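You operate a simulated robot arm through the tools that you are given. There is no shell and no other tool.

Carry out the task below with a simulated two-armed robot. There is one attempt and no reset: what you move stays moved.

JOB
Weave rows 6, 7 and 8 of the loom's pattern card.
Fine: for each row set the spool wheel, flip the orange lever, push the shuttle through and beat the row in.
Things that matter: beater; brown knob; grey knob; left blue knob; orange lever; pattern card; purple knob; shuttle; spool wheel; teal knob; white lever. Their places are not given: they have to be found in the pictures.

It is judged by the outcome, as a careful person would: the job done as asked, and still so three seconds after it is handed in. It fails if anything else is knocked over, pushed out of place, dropped, spilled or broken.

ROBOT AND FRAMES
Two 7-joint arms with three-finger grippers on one trunk that stands fixed in place. Base frame: the origin is at the foot of the trunk, x ahead of it, y to its left, z up. Lengths are in m, angles in degrees, forces in N, time in s.
The left shoulder is at [0.07, 0.146, 1.338], the right one opposite. With the tool pointing down near the work surface each hand reaches from about 0.26 to 0.68 m from the base axis, measured 20 degrees to its own side. Payload 2.2 kg a hand.
The tool frame of a hand sits at the grasp point between the pads (the TCP): z along the fingers, y along the line on which they close. The tips reach 0.028 m beyond it. The gripper opens to 0.102 m; its body begins 0.071 m behind the TCP.
Orientation is that of the tool frame in the base frame, as a unit quaternion [x, y, z, w]. With the fingers straight down and closing along the base's y, the tool's x points along the base's -x, its y along +y and its z along -z.

CONTROLS
- The arms move only by the tool send_rows. It takes "left_commands", "right_commands" or both (then of equal length, played together; a hand with none holds still); each is text: rows parted by semicolons, each of 7 numbers parted by spaces: the turn, a rotation vector about the tool's x, y, z in degrees, then the shift along the tool's x, y, z in m, then the gripper command, from -1 (fully open) to 1 (shut), values between in proportion. In form: rx ry rz tx ty tz hand; .... A call has 1 to 20 rows; each row shifts and turns the commanded pose from where the row before left it, along the tool's axes as they then stand. Each row takes 0.2 s and may step no farther than 0.05 m and 8.6 degrees from the row before; otherwise, or with a gripper value out of range, the whole call is refused. A pose out of reach is approached as far as the arm can. The call stops where the force on the tool passes 90 N (or 10 N more than at its start, if that is more) or the arm is blocked; 0.2 s more then pass. The fingers move at their own pace (about 0.2035 m/s each) and stop on an object; they squeeze with about 36 N. The grip force told is the motor's: it shows also when the fingers shut on nothing. Time passes only in rows, and 0.2 s behind the last, so rows that do not move let the fingers close. The reply holds the time, the measured pose of the TCP, the force on the tool along the base axes, the opening and the grip force, in the units named above and with some noise, with the torque about the TCP (base axes, N m) and any sound that the robot's microphone picked up.
- Cameras (640 x 400 px; columns grow to the right, rows downward): "scene" is now at [0.1385, 0.008, 1.5637]; the picture's right is [0.09, -1.00, 0.00], its down [-0.59, -0.05, -0.81] and it looks along [0.80, 0.07, -0.59] (base axes); focal length 214 px, centre (320, 200). "left" rides on the left gripper at [0.072, 0.038, -0.086] in its tool frame; the picture's right is [-0.46, 0.89, 0.00], its down [-0.60, -0.32, -0.73] and it looks along [-0.65, -0.34, 0.68] (tool axes); focal length 256 px, centre (320, 200). "right" rides on the right gripper at [0.069, 0.044, -0.086] in its tool frame; the picture's right is [-0.53, 0.85, 0.00], its down [-0.58, -0.36, -0.73] and it looks along [-0.62, -0.39, 0.68] (tool axes); focal length 256 px, centre (320, 200).
- camera(camera): a new picture of that camera. It takes no simulated time.
- slide_trunk(by): slides the trunk up (or, below 0, down) by that many m; the arms and the scene camera ride with it, the base frame stays. It gives what a move gives, with no picture.
- pan_tilt(pan, tilt): turns the head with the scene camera to pan (to the left, within 86 degrees either way) and tilt (down, from -29 to 69), counted from straight ahead of the robot. It gives what a move gives.
- locate(camera, pixels): for up to 12 pixels [column, row] of the newest picture of that camera ("zoom" is the newest enlarged one), the place [x, y, z] in the base frame of the surface seen there, good to about 0.002 m. It takes no simulated time.
- inspect(camera, box): a new picture of the part [left, top, right, bottom] of that camera's present view, enlarged. It takes no simulated time.
- close_job(): hands the job in; it is judged then, once.

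Unless the task says otherwise, let go and move clear before handing in.

The tools are called after ">>>" as name(argument=value, ...) on one line, values as JSON. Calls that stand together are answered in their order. send_rows: Moves the arms, as the interface text tells. Its arguments: {"type":"object","properties":{"left_commands":{"type":"string"},"right_commands":{"type":"string"}},"required":[]} The other tools are called the same way: slide_trunk (by) moves the trunk up or down; pan_tilt (pan, tilt) turns the head that bears the scene camera; camera (camera) takes a picture; locate (camera, pixels) gives the place of the surface under pixels of a picture; inspect (camera, box) takes an enlarged picture of a part of a camera's view; close_job () hands the job in.

At the start:

```text
time: 0.0
left_tool_pos: [0.2974, 0.1863, 1.452]
left_tcp_rot: [0.0, 1.0, 0.0, 0.001]
left_ft_force: [-0.4, -0.3, -0.3]
left_ft_torque: [0.01, 0.0, 0.01]
left_gripper_width: 0.1022
left_grip_force: 0.1
right_tool_pos: [0.3289, -0.1206, 1.3972]
right_tcp_rot: [0.001, 1.0, 0.001, 0.0]
right_ft_force: [0.6, 0.6, 0.1]
right_ft_torque: [-0.02, -0.01, -0.01]
right_gripper_width: 0.1022
right_grip_force: 0.1
trunk travel left (down, up): [-0.875, 0.065]
head pan, tilt (commanded): [4.9, 36.3]
```

scene: 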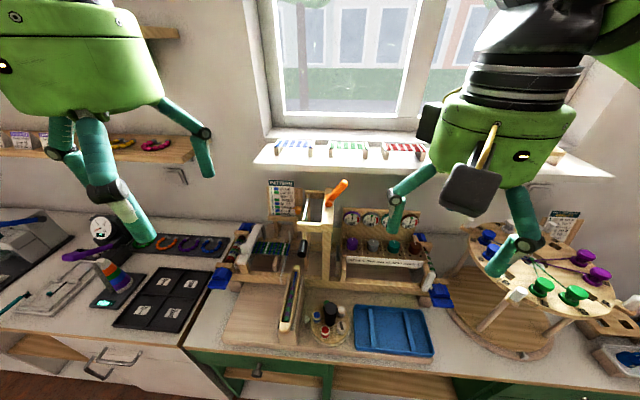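
right: 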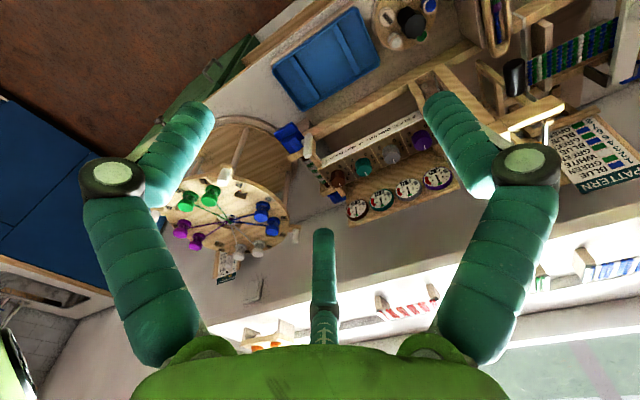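
left: 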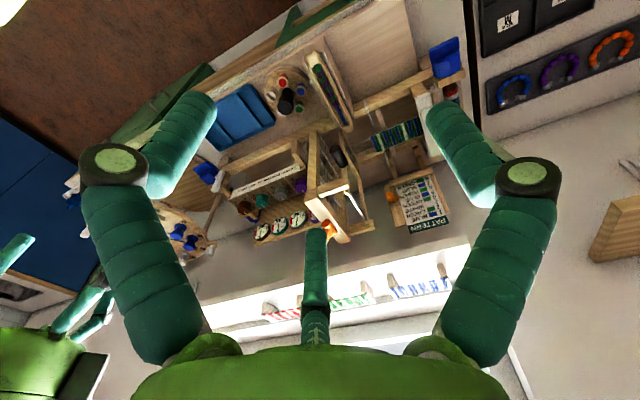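

The first pictures show a loom in the centre (orange lever near pixel 338,190), a pattern card at (282,195), and a spool wheel at right (540,265). I will look closer at each of them.

>>> inspect(camera="scene", box=[210, 170, 450, 320])

>>> inspect(camera="scene", box=[440, 200, 640, 370])

>>> inspect(camera="scene", box=[255, 170, 335, 225])

>>> inspect(camera="left", box=[200, 60, 480, 250])

>>> inspect(camera="right", box=[520, 90, 640, 210])

```text
2.67 times, centred on (330, 245) of scene
```

zoom: 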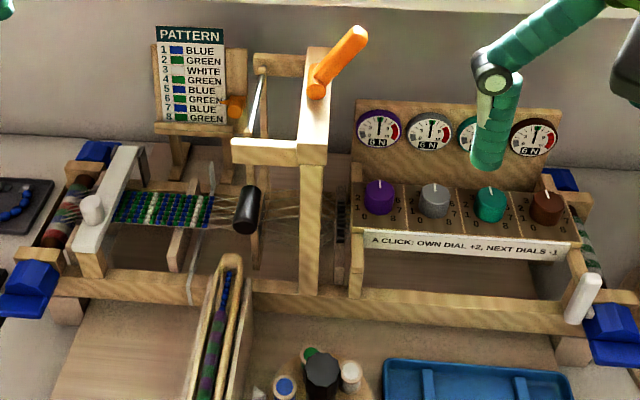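

```text
2.35 times, centred on (540, 285) of scene
```

zoom: 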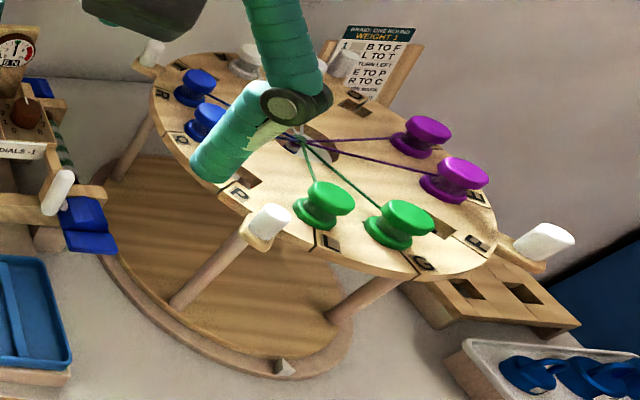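

```text
7.27 times, centred on (295, 198) of scene
```

zoom: 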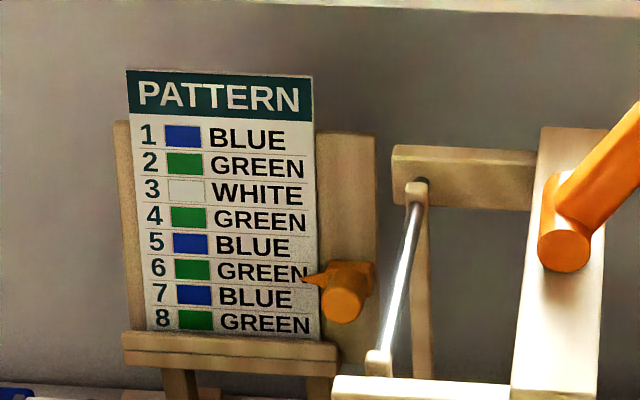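

```text
2.11 times, centred on (340, 155) of left
```

zoom: 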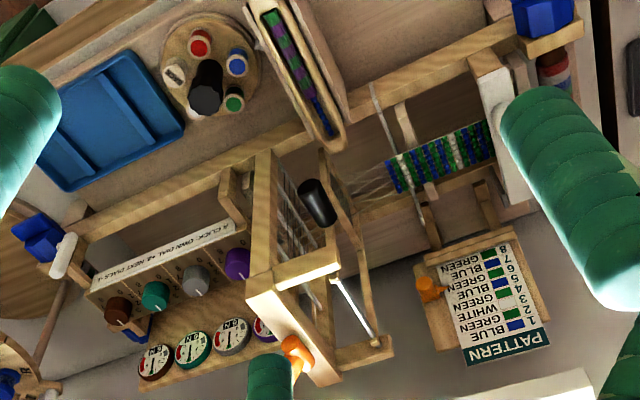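

```text
3.33 times, centred on (580, 150) of right
```

zoom: 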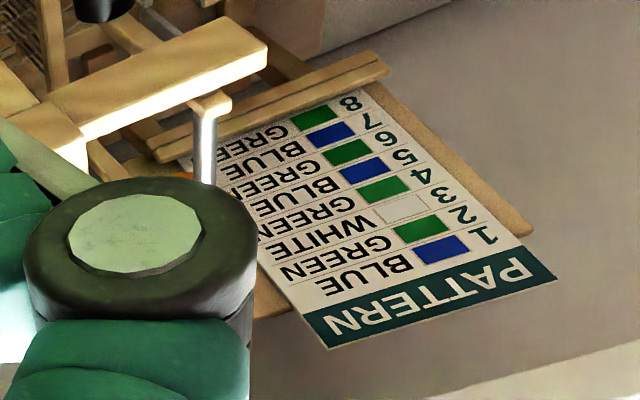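

The card reads row 6 GREEN, 7 BLUE, 8 GREEN, with the pointer at row 6. Next I look closely at the dials, the spool wheel, the shuttle and the weave, and locate the main parts.

>>> locate(camera="scene", pixels=[[338, 190], [331, 192], [302, 247], [290, 300], [328, 310], [352, 244], [373, 245], [394, 247], [415, 249], [245, 248], [222, 278], [428, 281]])

>>> inspect(camera="scene", box=[335, 200, 445, 275])

>>> inspect(camera="scene", box=[270, 260, 370, 345])

>>> inspect(camera="scene", box=[205, 215, 325, 295])

>>> inspect(camera="left", box=[240, 50, 360, 130])

```text
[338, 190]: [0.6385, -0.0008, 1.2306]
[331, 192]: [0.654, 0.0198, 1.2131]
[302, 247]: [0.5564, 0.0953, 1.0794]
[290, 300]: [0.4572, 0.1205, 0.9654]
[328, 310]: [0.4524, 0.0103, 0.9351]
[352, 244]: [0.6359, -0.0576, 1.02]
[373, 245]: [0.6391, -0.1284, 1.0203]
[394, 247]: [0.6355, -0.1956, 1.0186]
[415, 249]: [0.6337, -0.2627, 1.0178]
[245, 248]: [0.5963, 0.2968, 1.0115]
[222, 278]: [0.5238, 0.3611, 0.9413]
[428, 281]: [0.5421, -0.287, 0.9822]
```

```text
5.33 times, centred on (390, 238) of scene
```

zoom: 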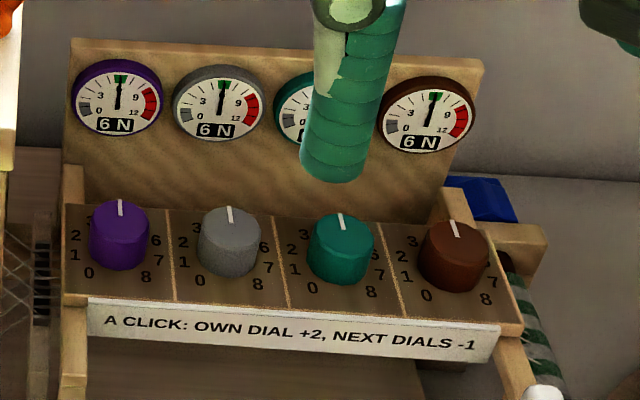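

```text
4.71 times, centred on (320, 302) of scene
```

zoom: 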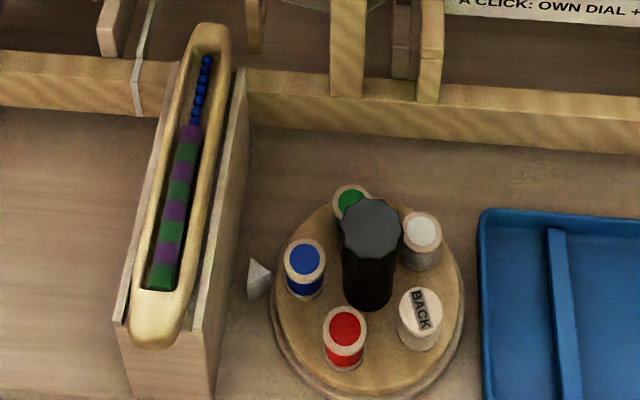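

```text
5.00 times, centred on (265, 255) of scene
```

zoom: 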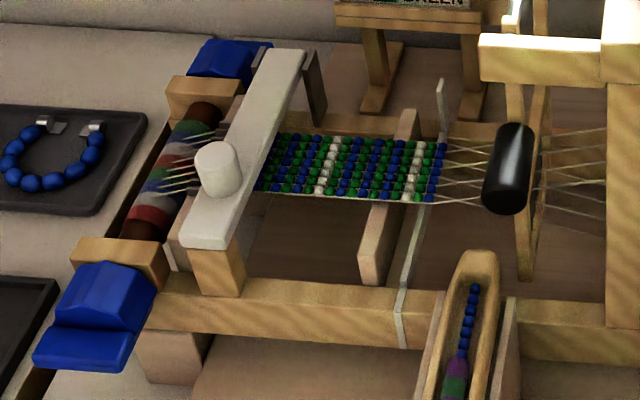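

```text
5.00 times, centred on (300, 90) of left
```

zoom: 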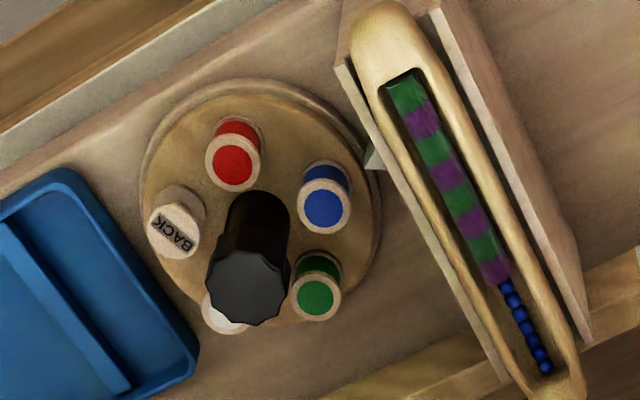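

The wheel's grey pointer at zoom (258,278) currently faces BLUE; green is the next spool clockwise, and all four dials read 6 N. I will move the right arm aside for a clear view.

>>> send_rows(right_commands="0 0 0 0.01 -0.045 0 -1;0 0 0 0.01 -0.045 0 -1;0 0 0 0.01 -0.045 0 -1;0 0 0 0.01 -0.045 0 -1;0 0 0 0.01 -0.03 0 -1", left_commands="0 0 0 0.01 0.045 0 -1;0 0 0 0.01 0.045 0 -1;0 0 0 0.01 0.045 0 -1;0 0 0 0 0.03 0 -1;0 0 0 0 0 0 -1")

>>> camera(camera="scene")

>>> camera(camera="left")

>>> camera(camera="right")

```text
time: 1.2
left_tool_pos: [0.2995, 0.3089, 1.4205]
left_tcp_rot: [0.0, 1.0, -0.001, 0.0]
left_ft_force: [-0.9, -0.1, 1.0]
left_ft_torque: [0.02, 0.0, 0.02]
left_gripper_width: 0.1018
left_grip_force: 0.1
left hand out of reach, approached as far as the arm can: row 2, 3, 4
right_tool_pos: [0.2858, -0.3175, 1.3864]
right_tcp_rot: [0.0, 1.0, 0.001, 0.001]
right_ft_force: [-0.7, 1.0, 0.1]
right_ft_torque: [0.01, -0.01, 0.01]
right_gripper_width: 0.102
right_grip_force: 0.0
right hand out of reach, approached as far as the arm can: row 5
trunk travel left (down, up): [-0.875, 0.065]
head pan, tilt (commanded): [4.9, 36.3]
```

```text
taken
```

scene: 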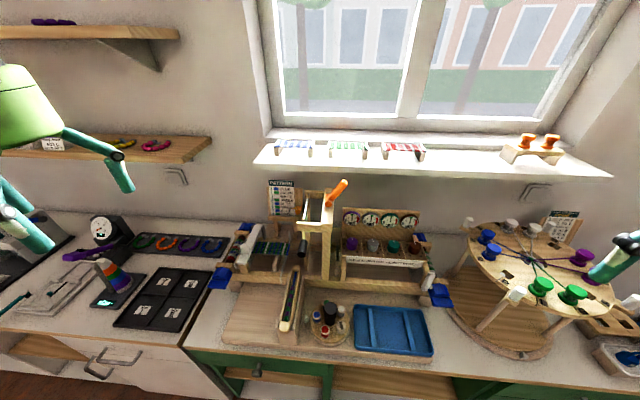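

```text
taken
```

left: 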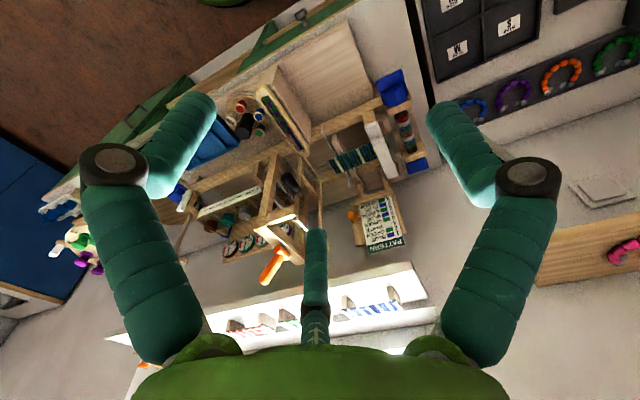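

```text
taken
```

right: 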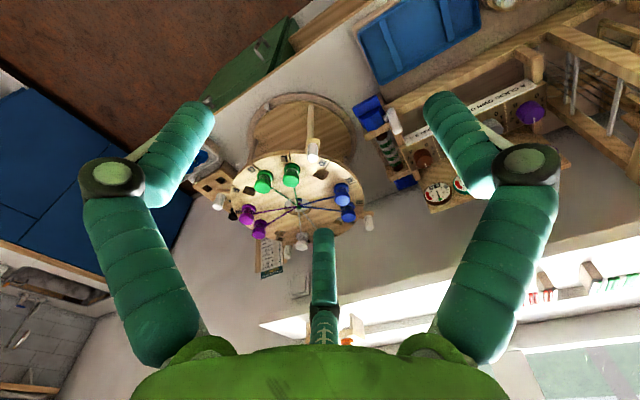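

The view is now clear; I inspect the loom parts closely.

>>> inspect(camera="scene", box=[285, 170, 365, 260])

>>> inspect(camera="scene", box=[335, 200, 455, 310])

>>> inspect(camera="left", box=[210, 130, 410, 290])

>>> inspect(camera="left", box=[200, 70, 320, 160])

>>> inspect(camera="left", box=[310, 60, 430, 190])

```text
4.44 times, centred on (325, 215) of scene
```

zoom: 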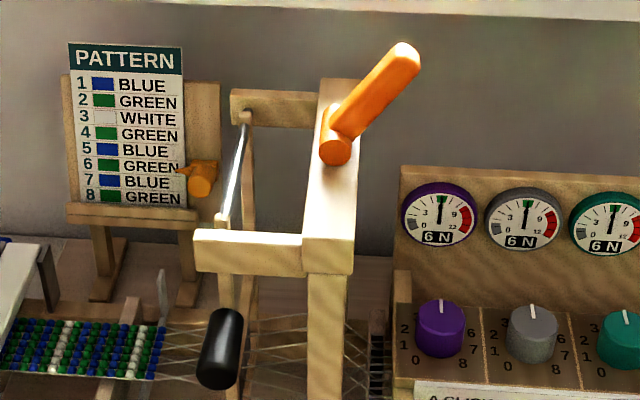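

```text
3.64 times, centred on (395, 255) of scene
```

zoom: 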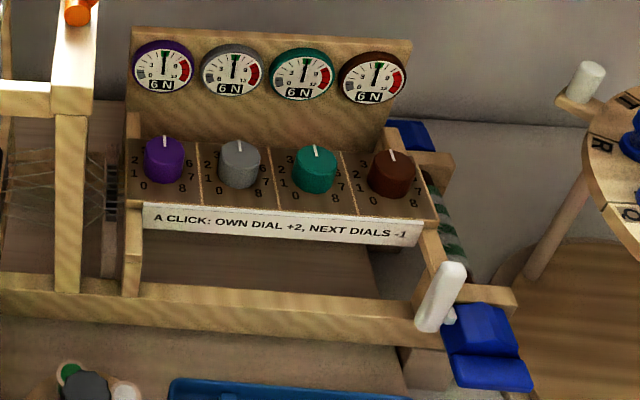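

```text
2.50 times, centred on (310, 210) of left
```

zoom: 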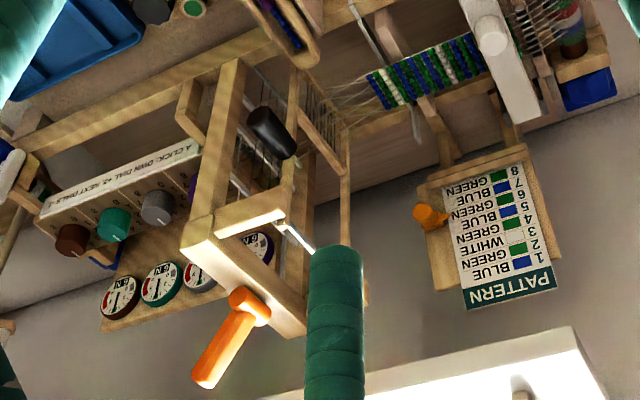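

```text
4.44 times, centred on (260, 115) of left
```

zoom: 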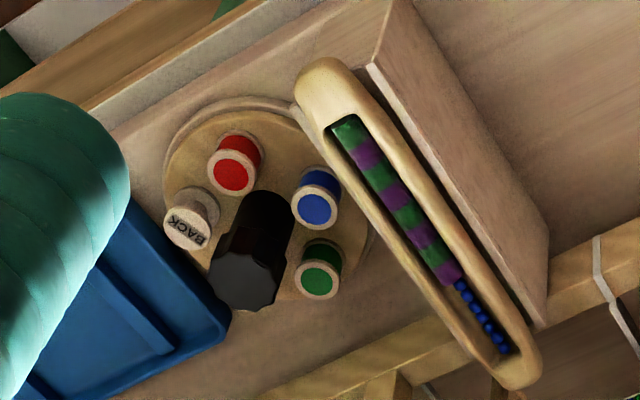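

```text
3.08 times, centred on (370, 125) of left
```

zoom: 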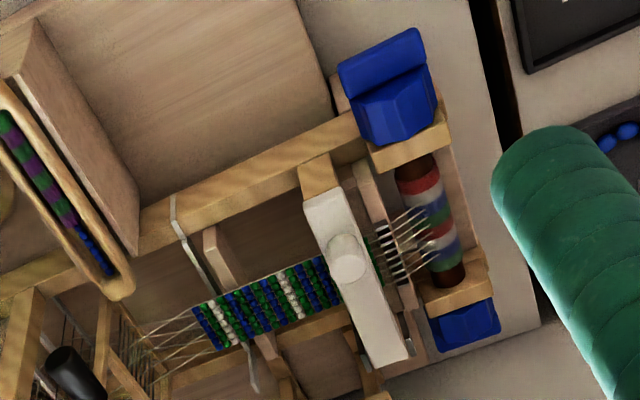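

I locate the wheel's knob, spools and pointer precisely.

>>> inspect(camera="scene", box=[285, 285, 365, 335])

```text
8.00 times, centred on (325, 310) of scene
```

zoom: 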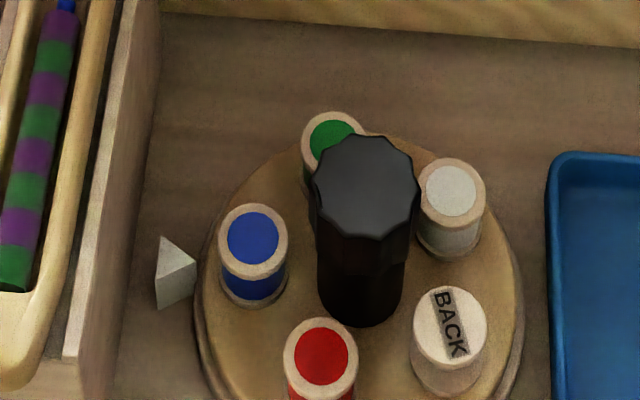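

>>> locate(camera="zoom", pixels=[[365, 185], [330, 185], [405, 185], [365, 145], [365, 230], [253, 238], [335, 135], [452, 190], [450, 322], [322, 355], [172, 270], [300, 250]])

```text
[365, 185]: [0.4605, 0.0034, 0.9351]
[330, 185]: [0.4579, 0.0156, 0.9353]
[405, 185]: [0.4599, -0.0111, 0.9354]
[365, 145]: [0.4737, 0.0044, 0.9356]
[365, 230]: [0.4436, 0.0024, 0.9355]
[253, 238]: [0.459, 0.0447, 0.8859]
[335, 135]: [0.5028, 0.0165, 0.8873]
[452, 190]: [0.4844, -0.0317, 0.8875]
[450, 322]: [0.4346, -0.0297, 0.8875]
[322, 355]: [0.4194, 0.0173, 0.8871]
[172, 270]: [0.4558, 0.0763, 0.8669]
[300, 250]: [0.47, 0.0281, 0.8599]
```

The wheel's knob is centred near (0.460, 0.003) with its top at z 0.9355. Now I zoom on the orange lever, the beater and the shuttle to locate their geometry.

>>> inspect(camera="scene", box=[295, 170, 359, 210])

>>> locate(camera="zoom", pixels=[[450, 115], [490, 65], [500, 100], [365, 225], [350, 260], [390, 190], [340, 70], [380, 95]])

>>> inspect(camera="scene", box=[270, 225, 366, 285])

>>> locate(camera="zoom", pixels=[[210, 110], [210, 160], [195, 155], [225, 150], [240, 60], [160, 240], [130, 260], [200, 260], [345, 130], [345, 200]])

```text
10.00 times, centred on (327, 190) of scene
```

zoom: 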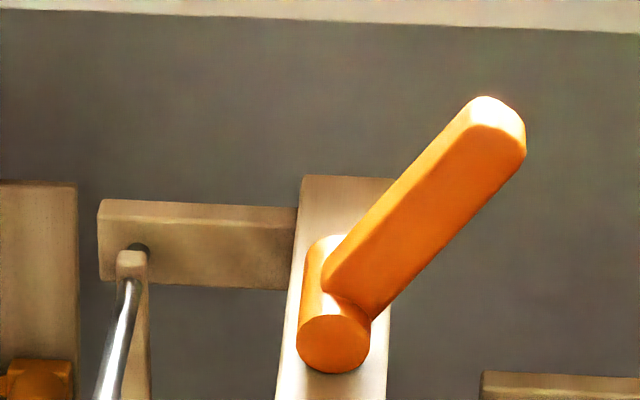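

```text
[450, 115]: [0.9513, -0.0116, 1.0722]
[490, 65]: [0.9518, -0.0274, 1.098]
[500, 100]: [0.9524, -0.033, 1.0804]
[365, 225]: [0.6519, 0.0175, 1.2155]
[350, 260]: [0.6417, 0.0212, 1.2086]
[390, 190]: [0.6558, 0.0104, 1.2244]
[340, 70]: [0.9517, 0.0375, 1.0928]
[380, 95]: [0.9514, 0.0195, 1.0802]
```

```text
6.67 times, centred on (318, 255) of scene
```

zoom: 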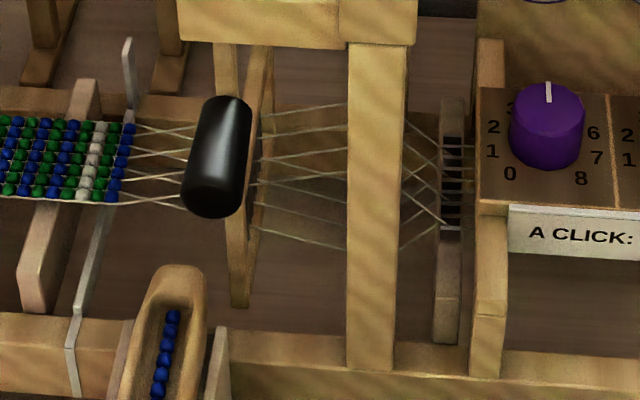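

```text
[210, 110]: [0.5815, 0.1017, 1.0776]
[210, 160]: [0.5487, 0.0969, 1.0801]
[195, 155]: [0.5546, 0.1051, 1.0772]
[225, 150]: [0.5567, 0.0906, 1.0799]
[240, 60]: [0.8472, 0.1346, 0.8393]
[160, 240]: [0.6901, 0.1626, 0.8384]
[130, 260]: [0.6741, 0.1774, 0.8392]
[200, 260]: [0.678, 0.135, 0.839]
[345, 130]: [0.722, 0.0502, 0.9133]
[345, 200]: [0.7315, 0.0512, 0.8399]
```

I re-locate the lever with pixels well inside it, plus the shuttle and the trough.

>>> inspect(camera="scene", box=[295, 170, 359, 210])

>>> locate(camera="zoom", pixels=[[500, 135], [480, 150], [450, 180], [420, 220], [390, 250], [350, 290], [335, 345], [310, 270], [330, 200], [200, 245], [130, 300], [120, 235]])

>>> inspect(camera="scene", box=[250, 255, 346, 345])

```text
10.00 times, centred on (327, 190) of scene
```

zoom: 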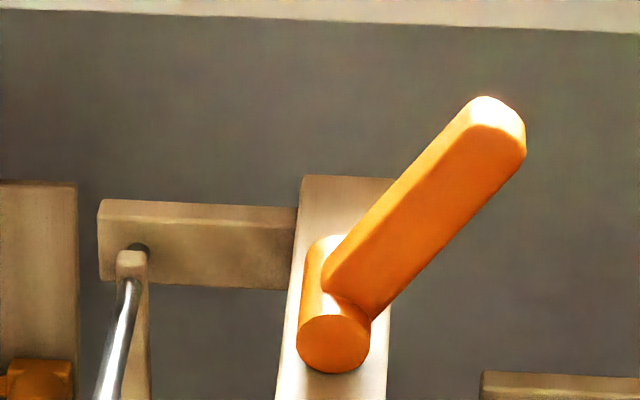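

```text
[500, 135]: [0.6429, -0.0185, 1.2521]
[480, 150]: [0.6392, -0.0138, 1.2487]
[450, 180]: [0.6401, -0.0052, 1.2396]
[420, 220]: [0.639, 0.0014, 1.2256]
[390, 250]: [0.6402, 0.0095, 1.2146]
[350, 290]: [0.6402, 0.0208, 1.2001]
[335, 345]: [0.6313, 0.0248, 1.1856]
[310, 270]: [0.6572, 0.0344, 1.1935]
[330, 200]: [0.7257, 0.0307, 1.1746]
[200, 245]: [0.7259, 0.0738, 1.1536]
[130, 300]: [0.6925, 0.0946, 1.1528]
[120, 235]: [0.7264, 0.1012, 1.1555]
```

```text
4.44 times, centred on (298, 300) of scene
```

zoom: 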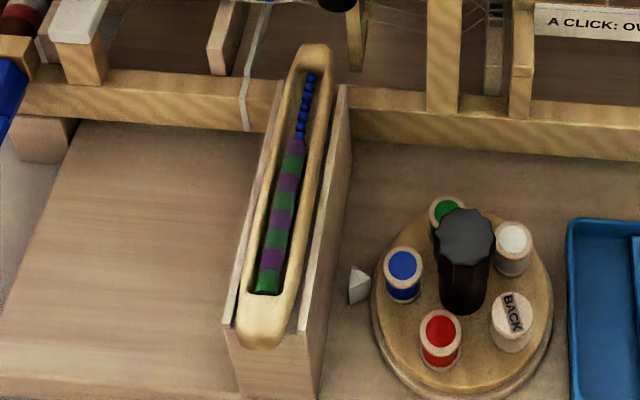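

The lever's arm runs from its hub near (0.64, 0.025, 1.187) to its tip near (0.645, -0.022, 1.255), leaning right. Now I locate the shuttle and trough.

>>> locate(camera="zoom", pixels=[[310, 55], [300, 80], [260, 320], [255, 342], [232, 310], [305, 315], [330, 100], [345, 95], [262, 365], [180, 180], [245, 300], [262, 100]])

>>> inspect(camera="left", box=[230, 60, 350, 160])

```text
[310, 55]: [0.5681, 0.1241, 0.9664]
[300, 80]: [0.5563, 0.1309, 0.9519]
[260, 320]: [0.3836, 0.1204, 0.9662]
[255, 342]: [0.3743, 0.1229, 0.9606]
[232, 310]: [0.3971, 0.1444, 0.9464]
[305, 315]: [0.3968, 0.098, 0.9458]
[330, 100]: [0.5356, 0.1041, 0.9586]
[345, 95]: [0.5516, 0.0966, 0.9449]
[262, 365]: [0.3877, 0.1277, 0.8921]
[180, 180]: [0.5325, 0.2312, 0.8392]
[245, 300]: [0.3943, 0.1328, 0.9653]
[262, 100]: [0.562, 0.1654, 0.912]
```

```text
4.00 times, centred on (290, 110) of left
```

zoom: 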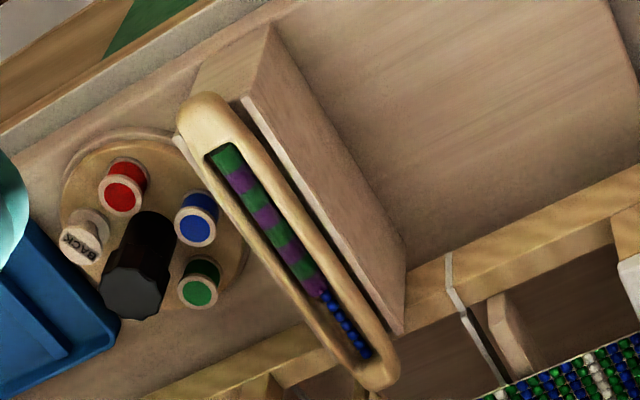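

The shuttle lies along x from about 0.37 to 0.575 at y 0.122, top z 0.966. I bring the right hand above the wheel's knob with half-open fingers.

>>> send_rows(right_commands="0 0 0 -0.0174 0.03205 0.024 -1;0 0 0 -0.0174 0.03205 0.024 -1;0 0 0 -0.0174 0.03205 0.024 -1;0 0 0 -0.0174 0.03205 0.024 -0.5;0 0 0 -0.0174 0.03205 0.024 -0.3;0 0 0 -0.0174 0.03205 0.024 -0.3;0 0 0 -0.0174 0.03205 0.024 -0.3;0 0 0 -0.0174 0.03205 0.024 -0.3;0 0 0 -0.0174 0.03205 0.024 -0.3;0 0 0 -0.0174 0.03205 0.024 -0.3;0 0 0 0 0 0 -0.3")

>>> camera(camera="right")

>>> camera(camera="scene")

```text
time: 3.6
left_tool_pos: [0.3022, 0.3096, 1.4189]
left_tcp_rot: [0.0, 1.0, -0.001, 0.001]
left_ft_force: [-0.4, 0.2, -0.3]
left_ft_torque: [-0.02, 0.03, 0.01]
left_gripper_width: 0.1019
left_grip_force: 0.1
right_tool_pos: [0.4639, -0.0002, 1.1506]
right_tcp_rot: [0.001, 1.0, 0.001, 0.0]
right_ft_force: [0.0, -0.7, -0.8]
right_ft_torque: [-0.01, 0.02, 0.0]
right_gripper_width: 0.0664
right_grip_force: 0.1
trunk travel left (down, up): [-0.875, 0.065]
head pan, tilt (commanded): [4.9, 36.3]
```

```text
taken
```

right: 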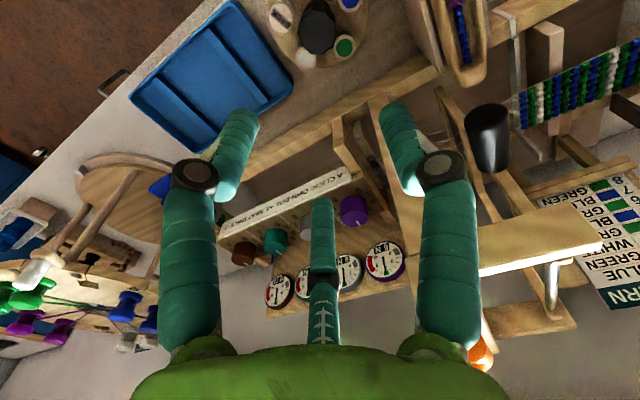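

```text
taken
```

scene: 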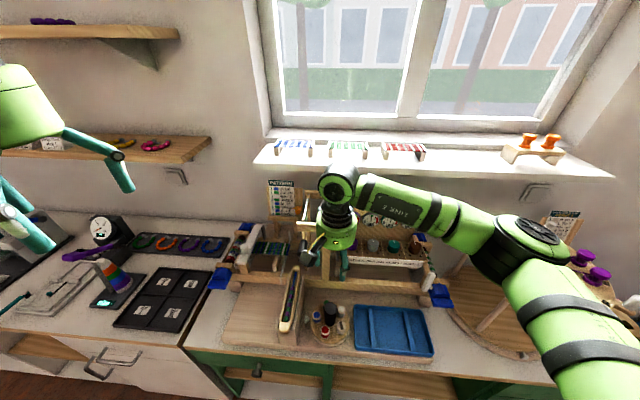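

The right hand is above the wheel at (0.464, 0.000, 1.151). I correct it slightly and descend to just above the knob, then check.

>>> send_rows(right_commands="0 0 0 0.004 0.0035 0.03 -0.3;0 0 0 0 0 0.04 -0.3;0 0 0 0 0 0.04 -0.3;0 0 0 0 0 0.04 -0.3;0 0 0 0 0 0.028 -0.3;0 0 0 0 0 0 -0.3")

>>> inspect(camera="scene", box=[265, 250, 385, 340])

>>> camera(camera="right")

```text
time: 5.0
left_tool_pos: [0.3012, 0.3099, 1.419]
left_tcp_rot: [0.0, 1.0, 0.001, 0.0]
left_ft_force: [-0.5, 0.2, -0.4]
left_ft_torque: [-0.01, -0.01, 0.0]
left_gripper_width: 0.102
left_grip_force: 0.1
right_tool_pos: [0.4582, 0.0087, 0.9716]
right_tcp_rot: [0.001, 1.0, 0.001, 0.001]
right_ft_force: [-0.7, 0.5, -0.7]
right_ft_torque: [0.0, -0.01, 0.02]
right_gripper_width: 0.0664
right_grip_force: 0.1
trunk travel left (down, up): [-0.875, 0.065]
head pan, tilt (commanded): [4.9, 36.3]
```

```text
4.44 times, centred on (325, 295) of scene
```

zoom: 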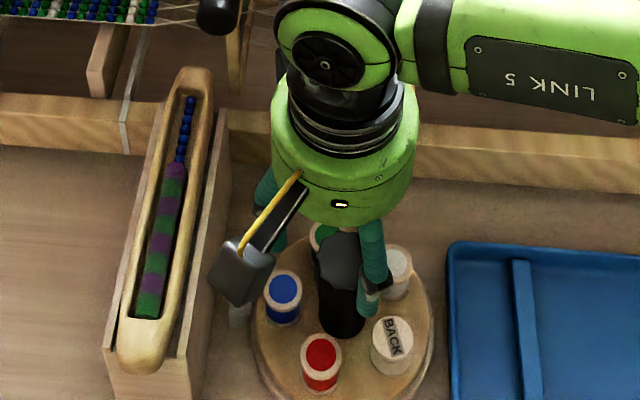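

```text
taken
```

right: 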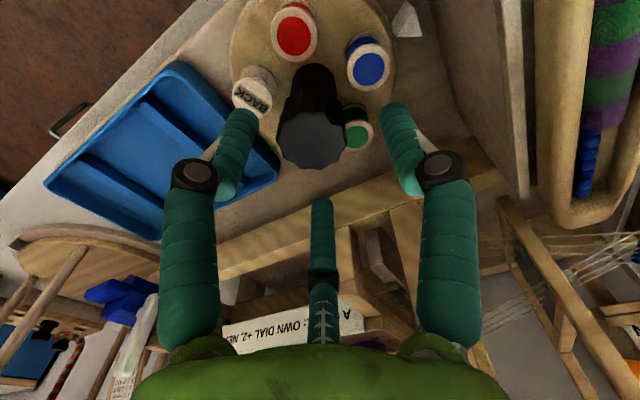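

The hand surrounds the knob. I take a still row to read the settled pose before lowering.

>>> send_rows(right_commands="0 0 0 0 0 0 -0.3;0 0 0 0 0 0 -0.3")

>>> inspect(camera="right", box=[180, 0, 480, 220])

>>> locate(camera="right", pixels=[[312, 140], [285, 145], [340, 145], [312, 115], [312, 165], [322, 205], [400, 110], [240, 120]])

```text
time: 5.6
left_tool_pos: [0.3034, 0.3097, 1.4191]
left_tcp_rot: [-0.001, 1.0, 0.0, 0.0]
left_ft_force: [0.5, 0.2, 0.5]
left_ft_torque: [0.0, -0.03, -0.02]
left_gripper_width: 0.102
left_grip_force: 0.0
right_tool_pos: [0.4581, 0.009, 0.9734]
right_tcp_rot: [0.001, 1.0, 0.001, 0.0]
right_ft_force: [0.4, 0.2, -0.1]
right_ft_torque: [-0.02, 0.03, 0.0]
right_gripper_width: 0.0663
right_grip_force: 0.0
trunk travel left (down, up): [-0.875, 0.065]
head pan, tilt (commanded): [4.9, 36.3]
```

```text
1.82 times, centred on (330, 110) of right
```

zoom: 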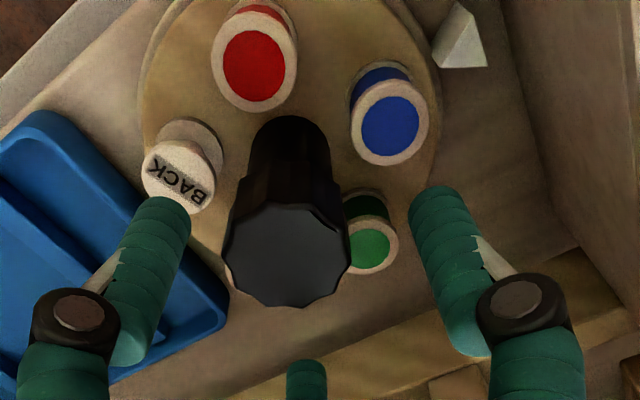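

```text
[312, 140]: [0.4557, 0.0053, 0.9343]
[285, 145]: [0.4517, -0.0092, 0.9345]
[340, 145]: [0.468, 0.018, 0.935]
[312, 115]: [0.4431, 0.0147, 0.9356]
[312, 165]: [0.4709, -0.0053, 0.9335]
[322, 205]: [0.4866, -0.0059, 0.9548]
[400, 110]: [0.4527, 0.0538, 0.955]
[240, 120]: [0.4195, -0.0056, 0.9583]
```

The TCP is about 5 mm left of the knob's axis; I correct that, descend to z≈0.926, and close on the knob.

>>> send_rows(right_commands="0 0 0 -0.002 -0.0055 0 -0.3;0 0 0 0 0 0.025 -0.3;0 0 0 0 0 0.021 -0.3;0 0 0 0 0 0 -0.3")

>>> inspect(camera="right", box=[180, 0, 480, 220])

```text
time: 6.6
left_tool_pos: [0.3025, 0.3091, 1.4185]
left_tcp_rot: [0.0, 1.0, 0.0, 0.0]
left_ft_force: [0.2, -0.4, -0.9]
left_ft_torque: [0.03, 0.02, 0.05]
left_gripper_width: 0.1022
left_grip_force: 0.1
right_tool_pos: [0.462, 0.0021, 0.9243]
right_tcp_rot: [0.001, 1.0, 0.001, 0.0]
right_ft_force: [0.6, 0.6, -0.1]
right_ft_torque: [-0.04, 0.01, 0.01]
right_gripper_width: 0.0662
right_grip_force: 0.0
trunk travel left (down, up): [-0.875, 0.065]
head pan, tilt (commanded): [4.9, 36.3]
```

```text
1.82 times, centred on (330, 110) of right
```

zoom: 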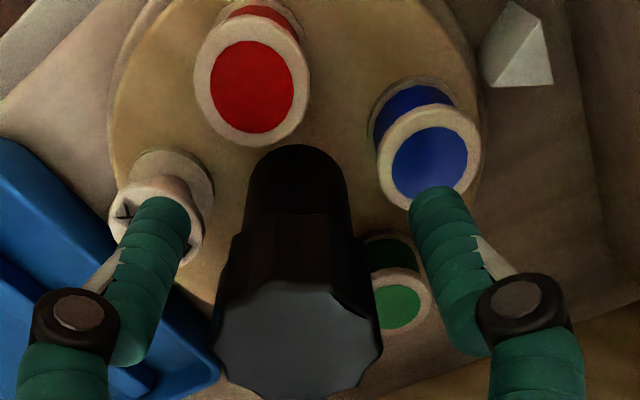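

The fingers straddle the knob, tips just above the spools. I close on it.

>>> send_rows(right_commands="0 0 0 0 0 0 1;0 0 0 0 0 0 1;0 0 0 0 0 0 1")

>>> camera(camera="right")

```text
time: 7.4
left_tool_pos: [0.3005, 0.3095, 1.4194]
left_tcp_rot: [-0.001, 1.0, 0.0, 0.001]
left_ft_force: [0.0, -0.7, 0.1]
left_ft_torque: [0.04, -0.02, 0.0]
left_gripper_width: 0.1019
left_grip_force: 0.0
right_tool_pos: [0.461, 0.0024, 0.9254]
right_tcp_rot: [0.001, 1.0, 0.001, 0.0]
right_ft_force: [-6.0, -2.5, 2.4]
right_ft_torque: [-0.14, 0.6, 0.03]
right_gripper_width: 0.0427
right_grip_force: 44.7
trunk travel left (down, up): [-0.875, 0.065]
head pan, tilt (commanded): [4.9, 36.3]
```

```text
taken
```

right: 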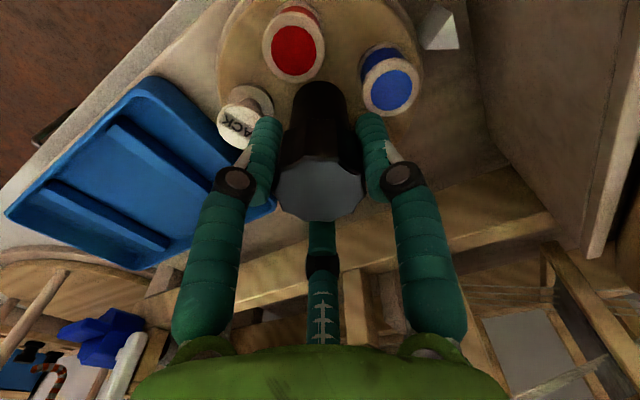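

The knob is gripped (width 0.043, forces small). I turn it counter-clockwise (seen from above) halfway and check.

>>> send_rows(right_commands="0 0 -6 0 0 0 1;0 0 -6 0 0 0 1;0 0 -6 0 0 0 1;0 0 -6 0 0 0 1;0 0 0 0 0 0 1")

>>> inspect(camera="scene", box=[265, 250, 385, 340])

>>> camera(camera="right")

```text
time: 8.6
left_tool_pos: [0.3009, 0.3096, 1.4184]
left_tcp_rot: [0.0, 1.0, 0.0, 0.001]
left_ft_force: [0.3, 0.2, -0.2]
left_ft_torque: [0.03, -0.01, 0.0]
left_gripper_width: 0.1019
left_grip_force: 0.0
right_tool_pos: [0.4617, 0.002, 0.9257]
right_tcp_rot: [-0.208, 0.978, 0.001, 0.0]
right_ft_force: [-8.7, -1.5, -6.5]
right_ft_torque: [-0.09, -0.09, 0.0]
right_gripper_width: 0.0424
right_grip_force: 44.4
trunk travel left (down, up): [-0.875, 0.065]
head pan, tilt (commanded): [4.9, 36.3]
```

```text
4.44 times, centred on (325, 295) of scene
```

zoom: 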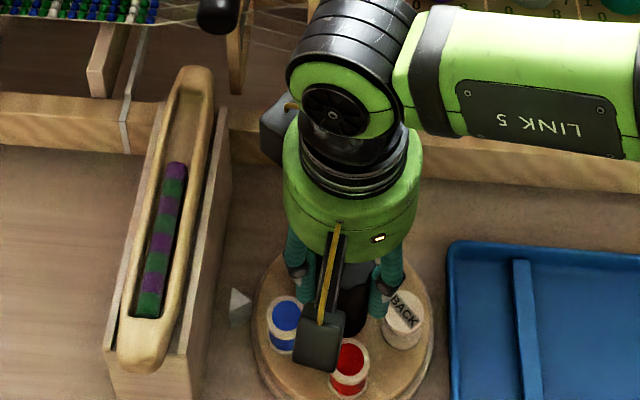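

```text
taken
```

right: 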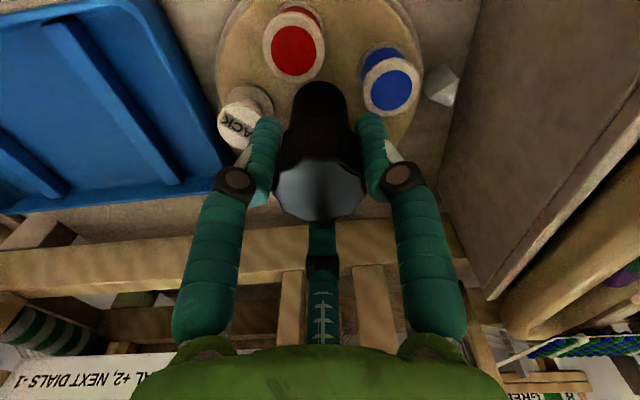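

The wheel has turned 24° with the hand and the shuttle's blue thread beads vanished, so it registers. I turn the remaining 48°.

>>> send_rows(right_commands="0 0 -6 0 0 0 1;0 0 -6 0 0 0 1;0 0 -6 0 0 0 1;0 0 -6 0 0 0 1;0 0 -6 0 0 0 1;0 0 -6 0 0 0 1;0 0 -6 0 0 0 1;0 0 -6 0 0 0 1;0 0 0 0 0 0 1")

>>> inspect(camera="scene", box=[265, 250, 385, 340])

>>> camera(camera="right")

```text
time: 10.6
left_tool_pos: [0.3009, 0.3122, 1.4187]
left_tcp_rot: [0.0, 1.0, -0.002, 0.0]
left_ft_force: [-0.2, 0.4, -0.7]
left_ft_torque: [-0.01, -0.01, 0.0]
left_gripper_width: 0.102
left_grip_force: 0.1
right_tool_pos: [0.4604, 0.0054, 0.9255]
right_tcp_rot: [-0.544, 0.839, 0.0, 0.0]
right_ft_force: [-13.0, 10.8, -14.0]
right_ft_torque: [0.51, -0.25, -0.05]
right_gripper_width: 0.0422
right_grip_force: 45.3
right hand out of reach, approached as far as the arm can: row 8
trunk travel left (down, up): [-0.875, 0.065]
head pan, tilt (commanded): [4.9, 36.3]
```

```text
4.44 times, centred on (325, 295) of scene
```

zoom: 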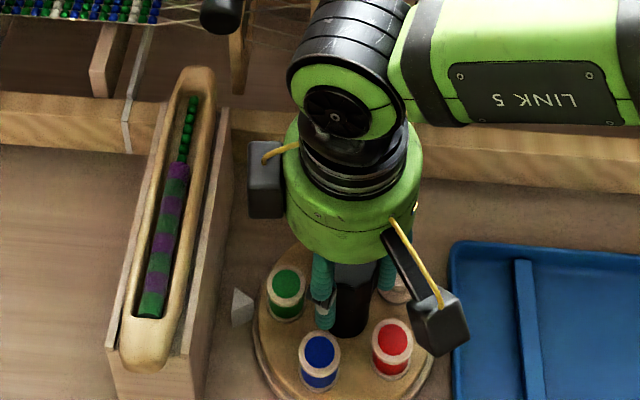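

```text
taken
```

right: 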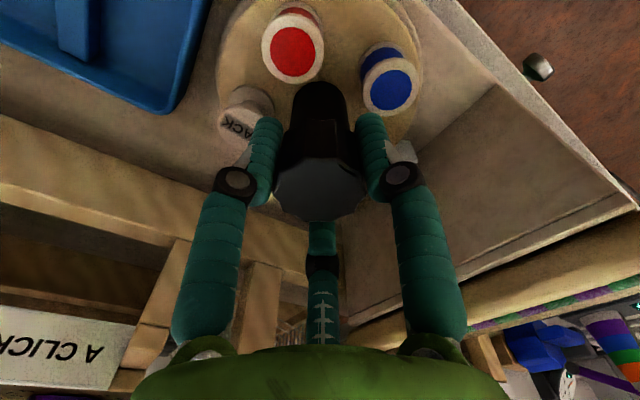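

The shuttle now shows green thread and the green spool faces the pointer. I release and lift the right hand.

>>> send_rows(right_commands="0 0 0 0 0 0 -0.3;0 0 0 0 0 0 -0.3;0 0 0 0 0 -0.04 -0.3;0 0 0 0 0 -0.045 -0.3;0 0 0 0 0 -0.045 -0.3;0 0 0 0 0 0 -0.3")

>>> inspect(camera="scene", box=[265, 250, 385, 340])

>>> camera(camera="scene")

```text
time: 12.0
left_tool_pos: [0.3032, 0.3092, 1.4186]
left_tcp_rot: [0.0, 1.0, -0.001, 0.0]
left_ft_force: [-0.3, 0.2, -0.3]
left_ft_torque: [0.01, 0.02, 0.0]
left_gripper_width: 0.1021
left_grip_force: 0.1
right_tool_pos: [0.4636, 0.003, 1.0582]
right_tcp_rot: [-0.544, 0.839, 0.0, 0.0]
right_ft_force: [0.6, 0.6, 1.5]
right_ft_torque: [-0.02, 0.01, 0.03]
right_gripper_width: 0.0664
right_grip_force: 0.0
trunk travel left (down, up): [-0.875, 0.065]
head pan, tilt (commanded): [4.9, 36.3]
```

```text
4.44 times, centred on (325, 295) of scene
```

zoom: 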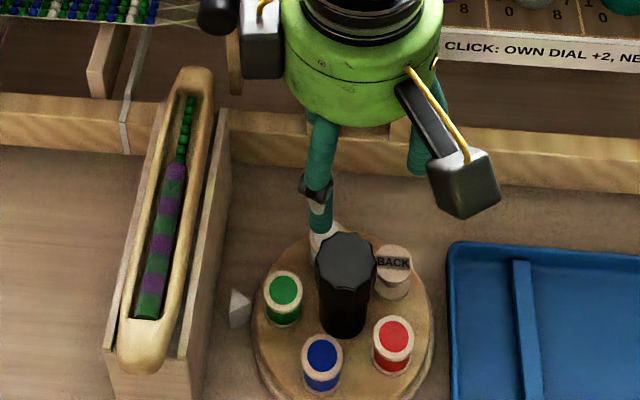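

```text
taken
```

scene: 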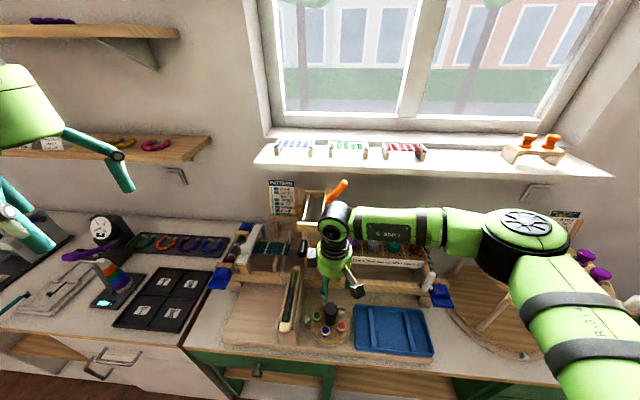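

Green is set. Now I turn the right hand back to its neutral heading while rising, to approach the orange lever from its right side.

>>> send_rows(right_commands="0 0 6 0 0 -0.022 -0.3;0 0 6 0 0 -0.022 -0.3;0 0 6 0 0 -0.022 0;0 0 6 0 0 -0.022 0.5;0 0 6 0 0 -0.022 1;0 0 6 0 0 -0.022 1;0 0 6 0 0 -0.022 1;0 0 6 0 0 -0.022 1;0 0 6 0 0 -0.022 1;0 0 6 0 0 -0.022 1;0 0 6 0 0 -0.022 1;0 0 0 0 -0.045 0 1;0 0 0 0 -0.045 0 1;0 0 0 0 -0.02 0 1;0 0 0 0 0 0 1")

>>> camera(camera="scene")

>>> camera(camera="right")

```text
time: 15.2
left_tool_pos: [0.3012, 0.3111, 1.4186]
left_tcp_rot: [0.0, 1.0, -0.001, 0.0]
left_ft_force: [0.5, 0.3, 0.3]
left_ft_torque: [-0.01, -0.01, -0.03]
left_gripper_width: 0.1021
left_grip_force: 0.1
right_tool_pos: [0.4629, -0.1053, 1.2959]
right_tcp_rot: [0.001, 1.0, 0.001, 0.0]
right_ft_force: [0.3, 0.9, -0.3]
right_ft_torque: [0.0, -0.03, -0.02]
right_gripper_width: 0.0021
right_grip_force: 31.1
trunk travel left (down, up): [-0.875, 0.065]
head pan, tilt (commanded): [4.9, 36.3]
```

```text
taken
```

scene: 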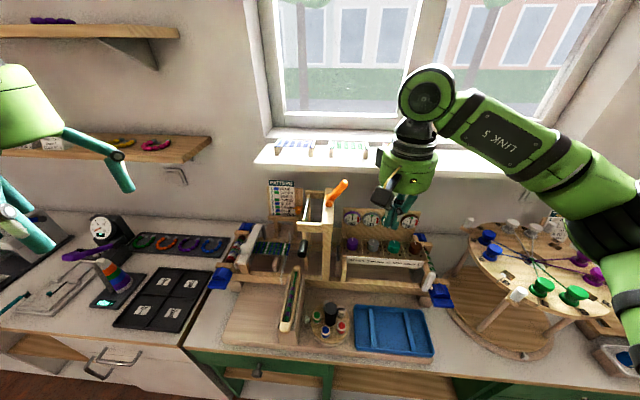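

```text
taken
```

right: 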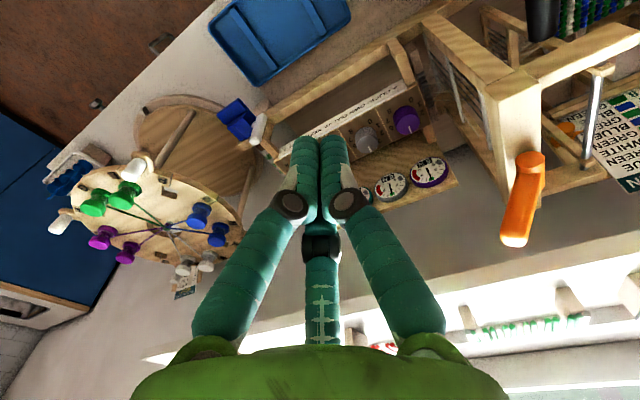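

The hand is closed and upright at (0.463, -0.105, 1.296). I check the window sill's edge before moving forward.

>>> locate(camera="scene", pixels=[[300, 165], [350, 165], [290, 150], [360, 185], [345, 183], [420, 218], [450, 150], [330, 200]])

>>> inspect(camera="scene", box=[335, 200, 445, 275])

```text
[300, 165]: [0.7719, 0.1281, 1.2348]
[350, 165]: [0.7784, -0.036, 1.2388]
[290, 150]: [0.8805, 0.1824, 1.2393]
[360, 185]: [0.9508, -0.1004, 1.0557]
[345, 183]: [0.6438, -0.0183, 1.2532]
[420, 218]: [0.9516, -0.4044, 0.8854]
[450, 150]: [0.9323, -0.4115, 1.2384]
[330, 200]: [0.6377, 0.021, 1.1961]
```

```text
5.33 times, centred on (390, 238) of scene
```

zoom: 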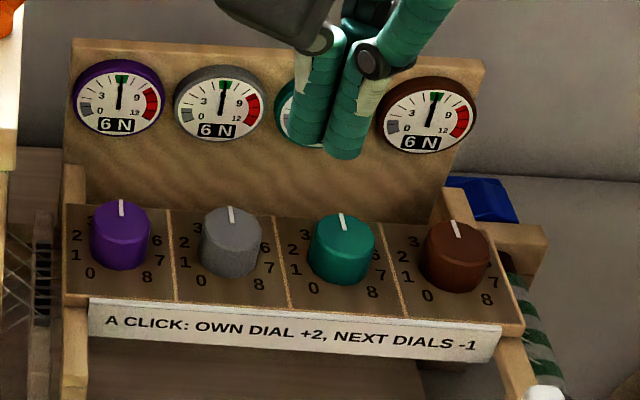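

All dials still read 6 N. I tilt the right hand's fingers 40° forward and bring it to the right of the lever.

>>> send_rows(right_commands="0 -8 0 0 0 0 1;0 -8 0 0 0 0 1;0 -8 0 0 0 0 1;0 -8 0 0 0 0 1;0 -8 0 0 0 0 1;0 0 0 -0.0207 0.004 0.032 1;0 0 0 -0.0207 0.004 0.032 1;0 0 0 -0.0207 0.004 0.032 1;0 0 0 -0.0207 0.004 0.032 1;0 0 0 -0.0207 0.004 0.032 1;0 0 0 0 0 0 1")

>>> inspect(camera="scene", box=[285, 150, 425, 240])

>>> camera(camera="right")

```text
time: 17.6
left_tool_pos: [0.3011, 0.309, 1.4189]
left_tcp_rot: [0.0, 1.0, 0.0, 0.001]
left_ft_force: [0.0, -0.6, 0.1]
left_ft_torque: [0.02, -0.03, -0.01]
left_gripper_width: 0.1019
left_grip_force: 0.0
right_tool_pos: [0.6446, -0.0901, 1.2435]
right_tcp_rot: [0.001, 0.939, -0.001, 0.343]
right_ft_force: [0.9, -0.9, -0.2]
right_ft_torque: [0.01, -0.02, 0.08]
right_gripper_width: 0.0022
right_grip_force: 31.6
trunk travel left (down, up): [-0.875, 0.065]
head pan, tilt (commanded): [4.9, 36.3]
```

```text
4.44 times, centred on (355, 195) of scene
```

zoom: 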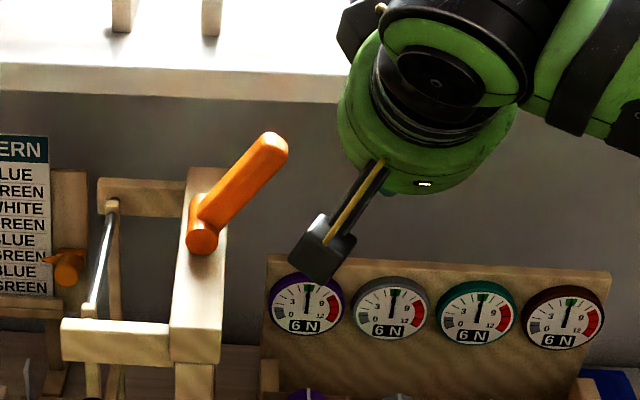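

```text
taken
```

right: 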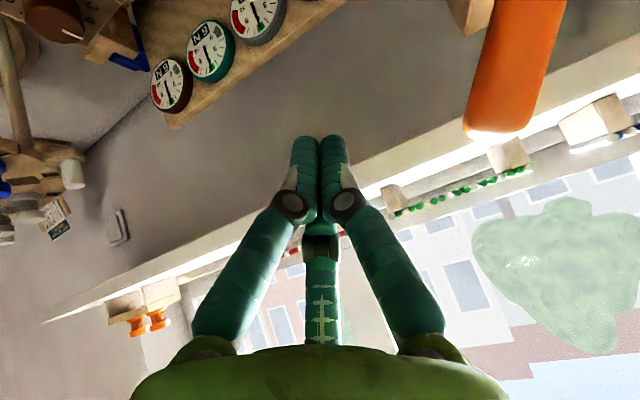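

The hand is right of the lever at (0.645, -0.090, 1.243) with all gauges still in green. I sweep left slowly to push the lever.

>>> send_rows(right_commands="0 0 0 0 0.012 0 1;0 0 0 0 0.012 0 1;0 0 0 0 0.012 0 1;0 0 0 0 0.012 0 1;0 0 0 0 0.012 0 1;0 0 0 0 0.012 0 1;0 0 0 0 0 0 1")

>>> inspect(camera="scene", box=[285, 150, 425, 240])

>>> camera(camera="right")

```text
time: 19.2
left_tool_pos: [0.3023, 0.3084, 1.4184]
left_tcp_rot: [0.0, 1.0, 0.0, 0.0]
left_ft_force: [0.0, 0.2, 0.2]
left_ft_torque: [0.04, 0.0, -0.02]
left_gripper_width: 0.1021
left_grip_force: 0.0
right_tool_pos: [0.6439, -0.0168, 1.2415]
right_tcp_rot: [0.001, 0.94, 0.001, 0.342]
right_ft_force: [-0.6, -0.9, -0.8]
right_ft_torque: [0.01, -0.04, 0.01]
right_gripper_width: 0.0022
right_grip_force: 31.4
trunk travel left (down, up): [-0.875, 0.065]
head pan, tilt (commanded): [4.9, 36.3]
```

```text
4.44 times, centred on (355, 195) of scene
```

zoom: 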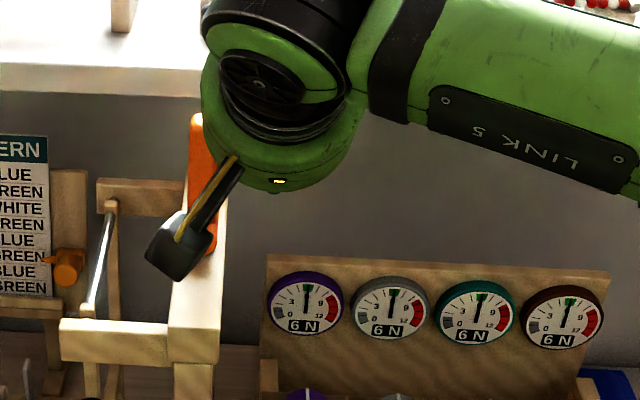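

```text
taken
```

right: 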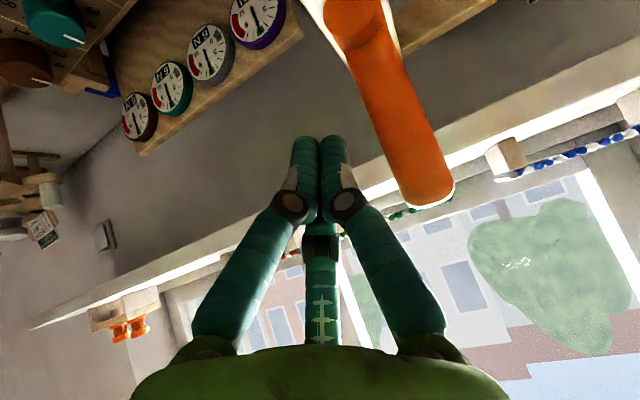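

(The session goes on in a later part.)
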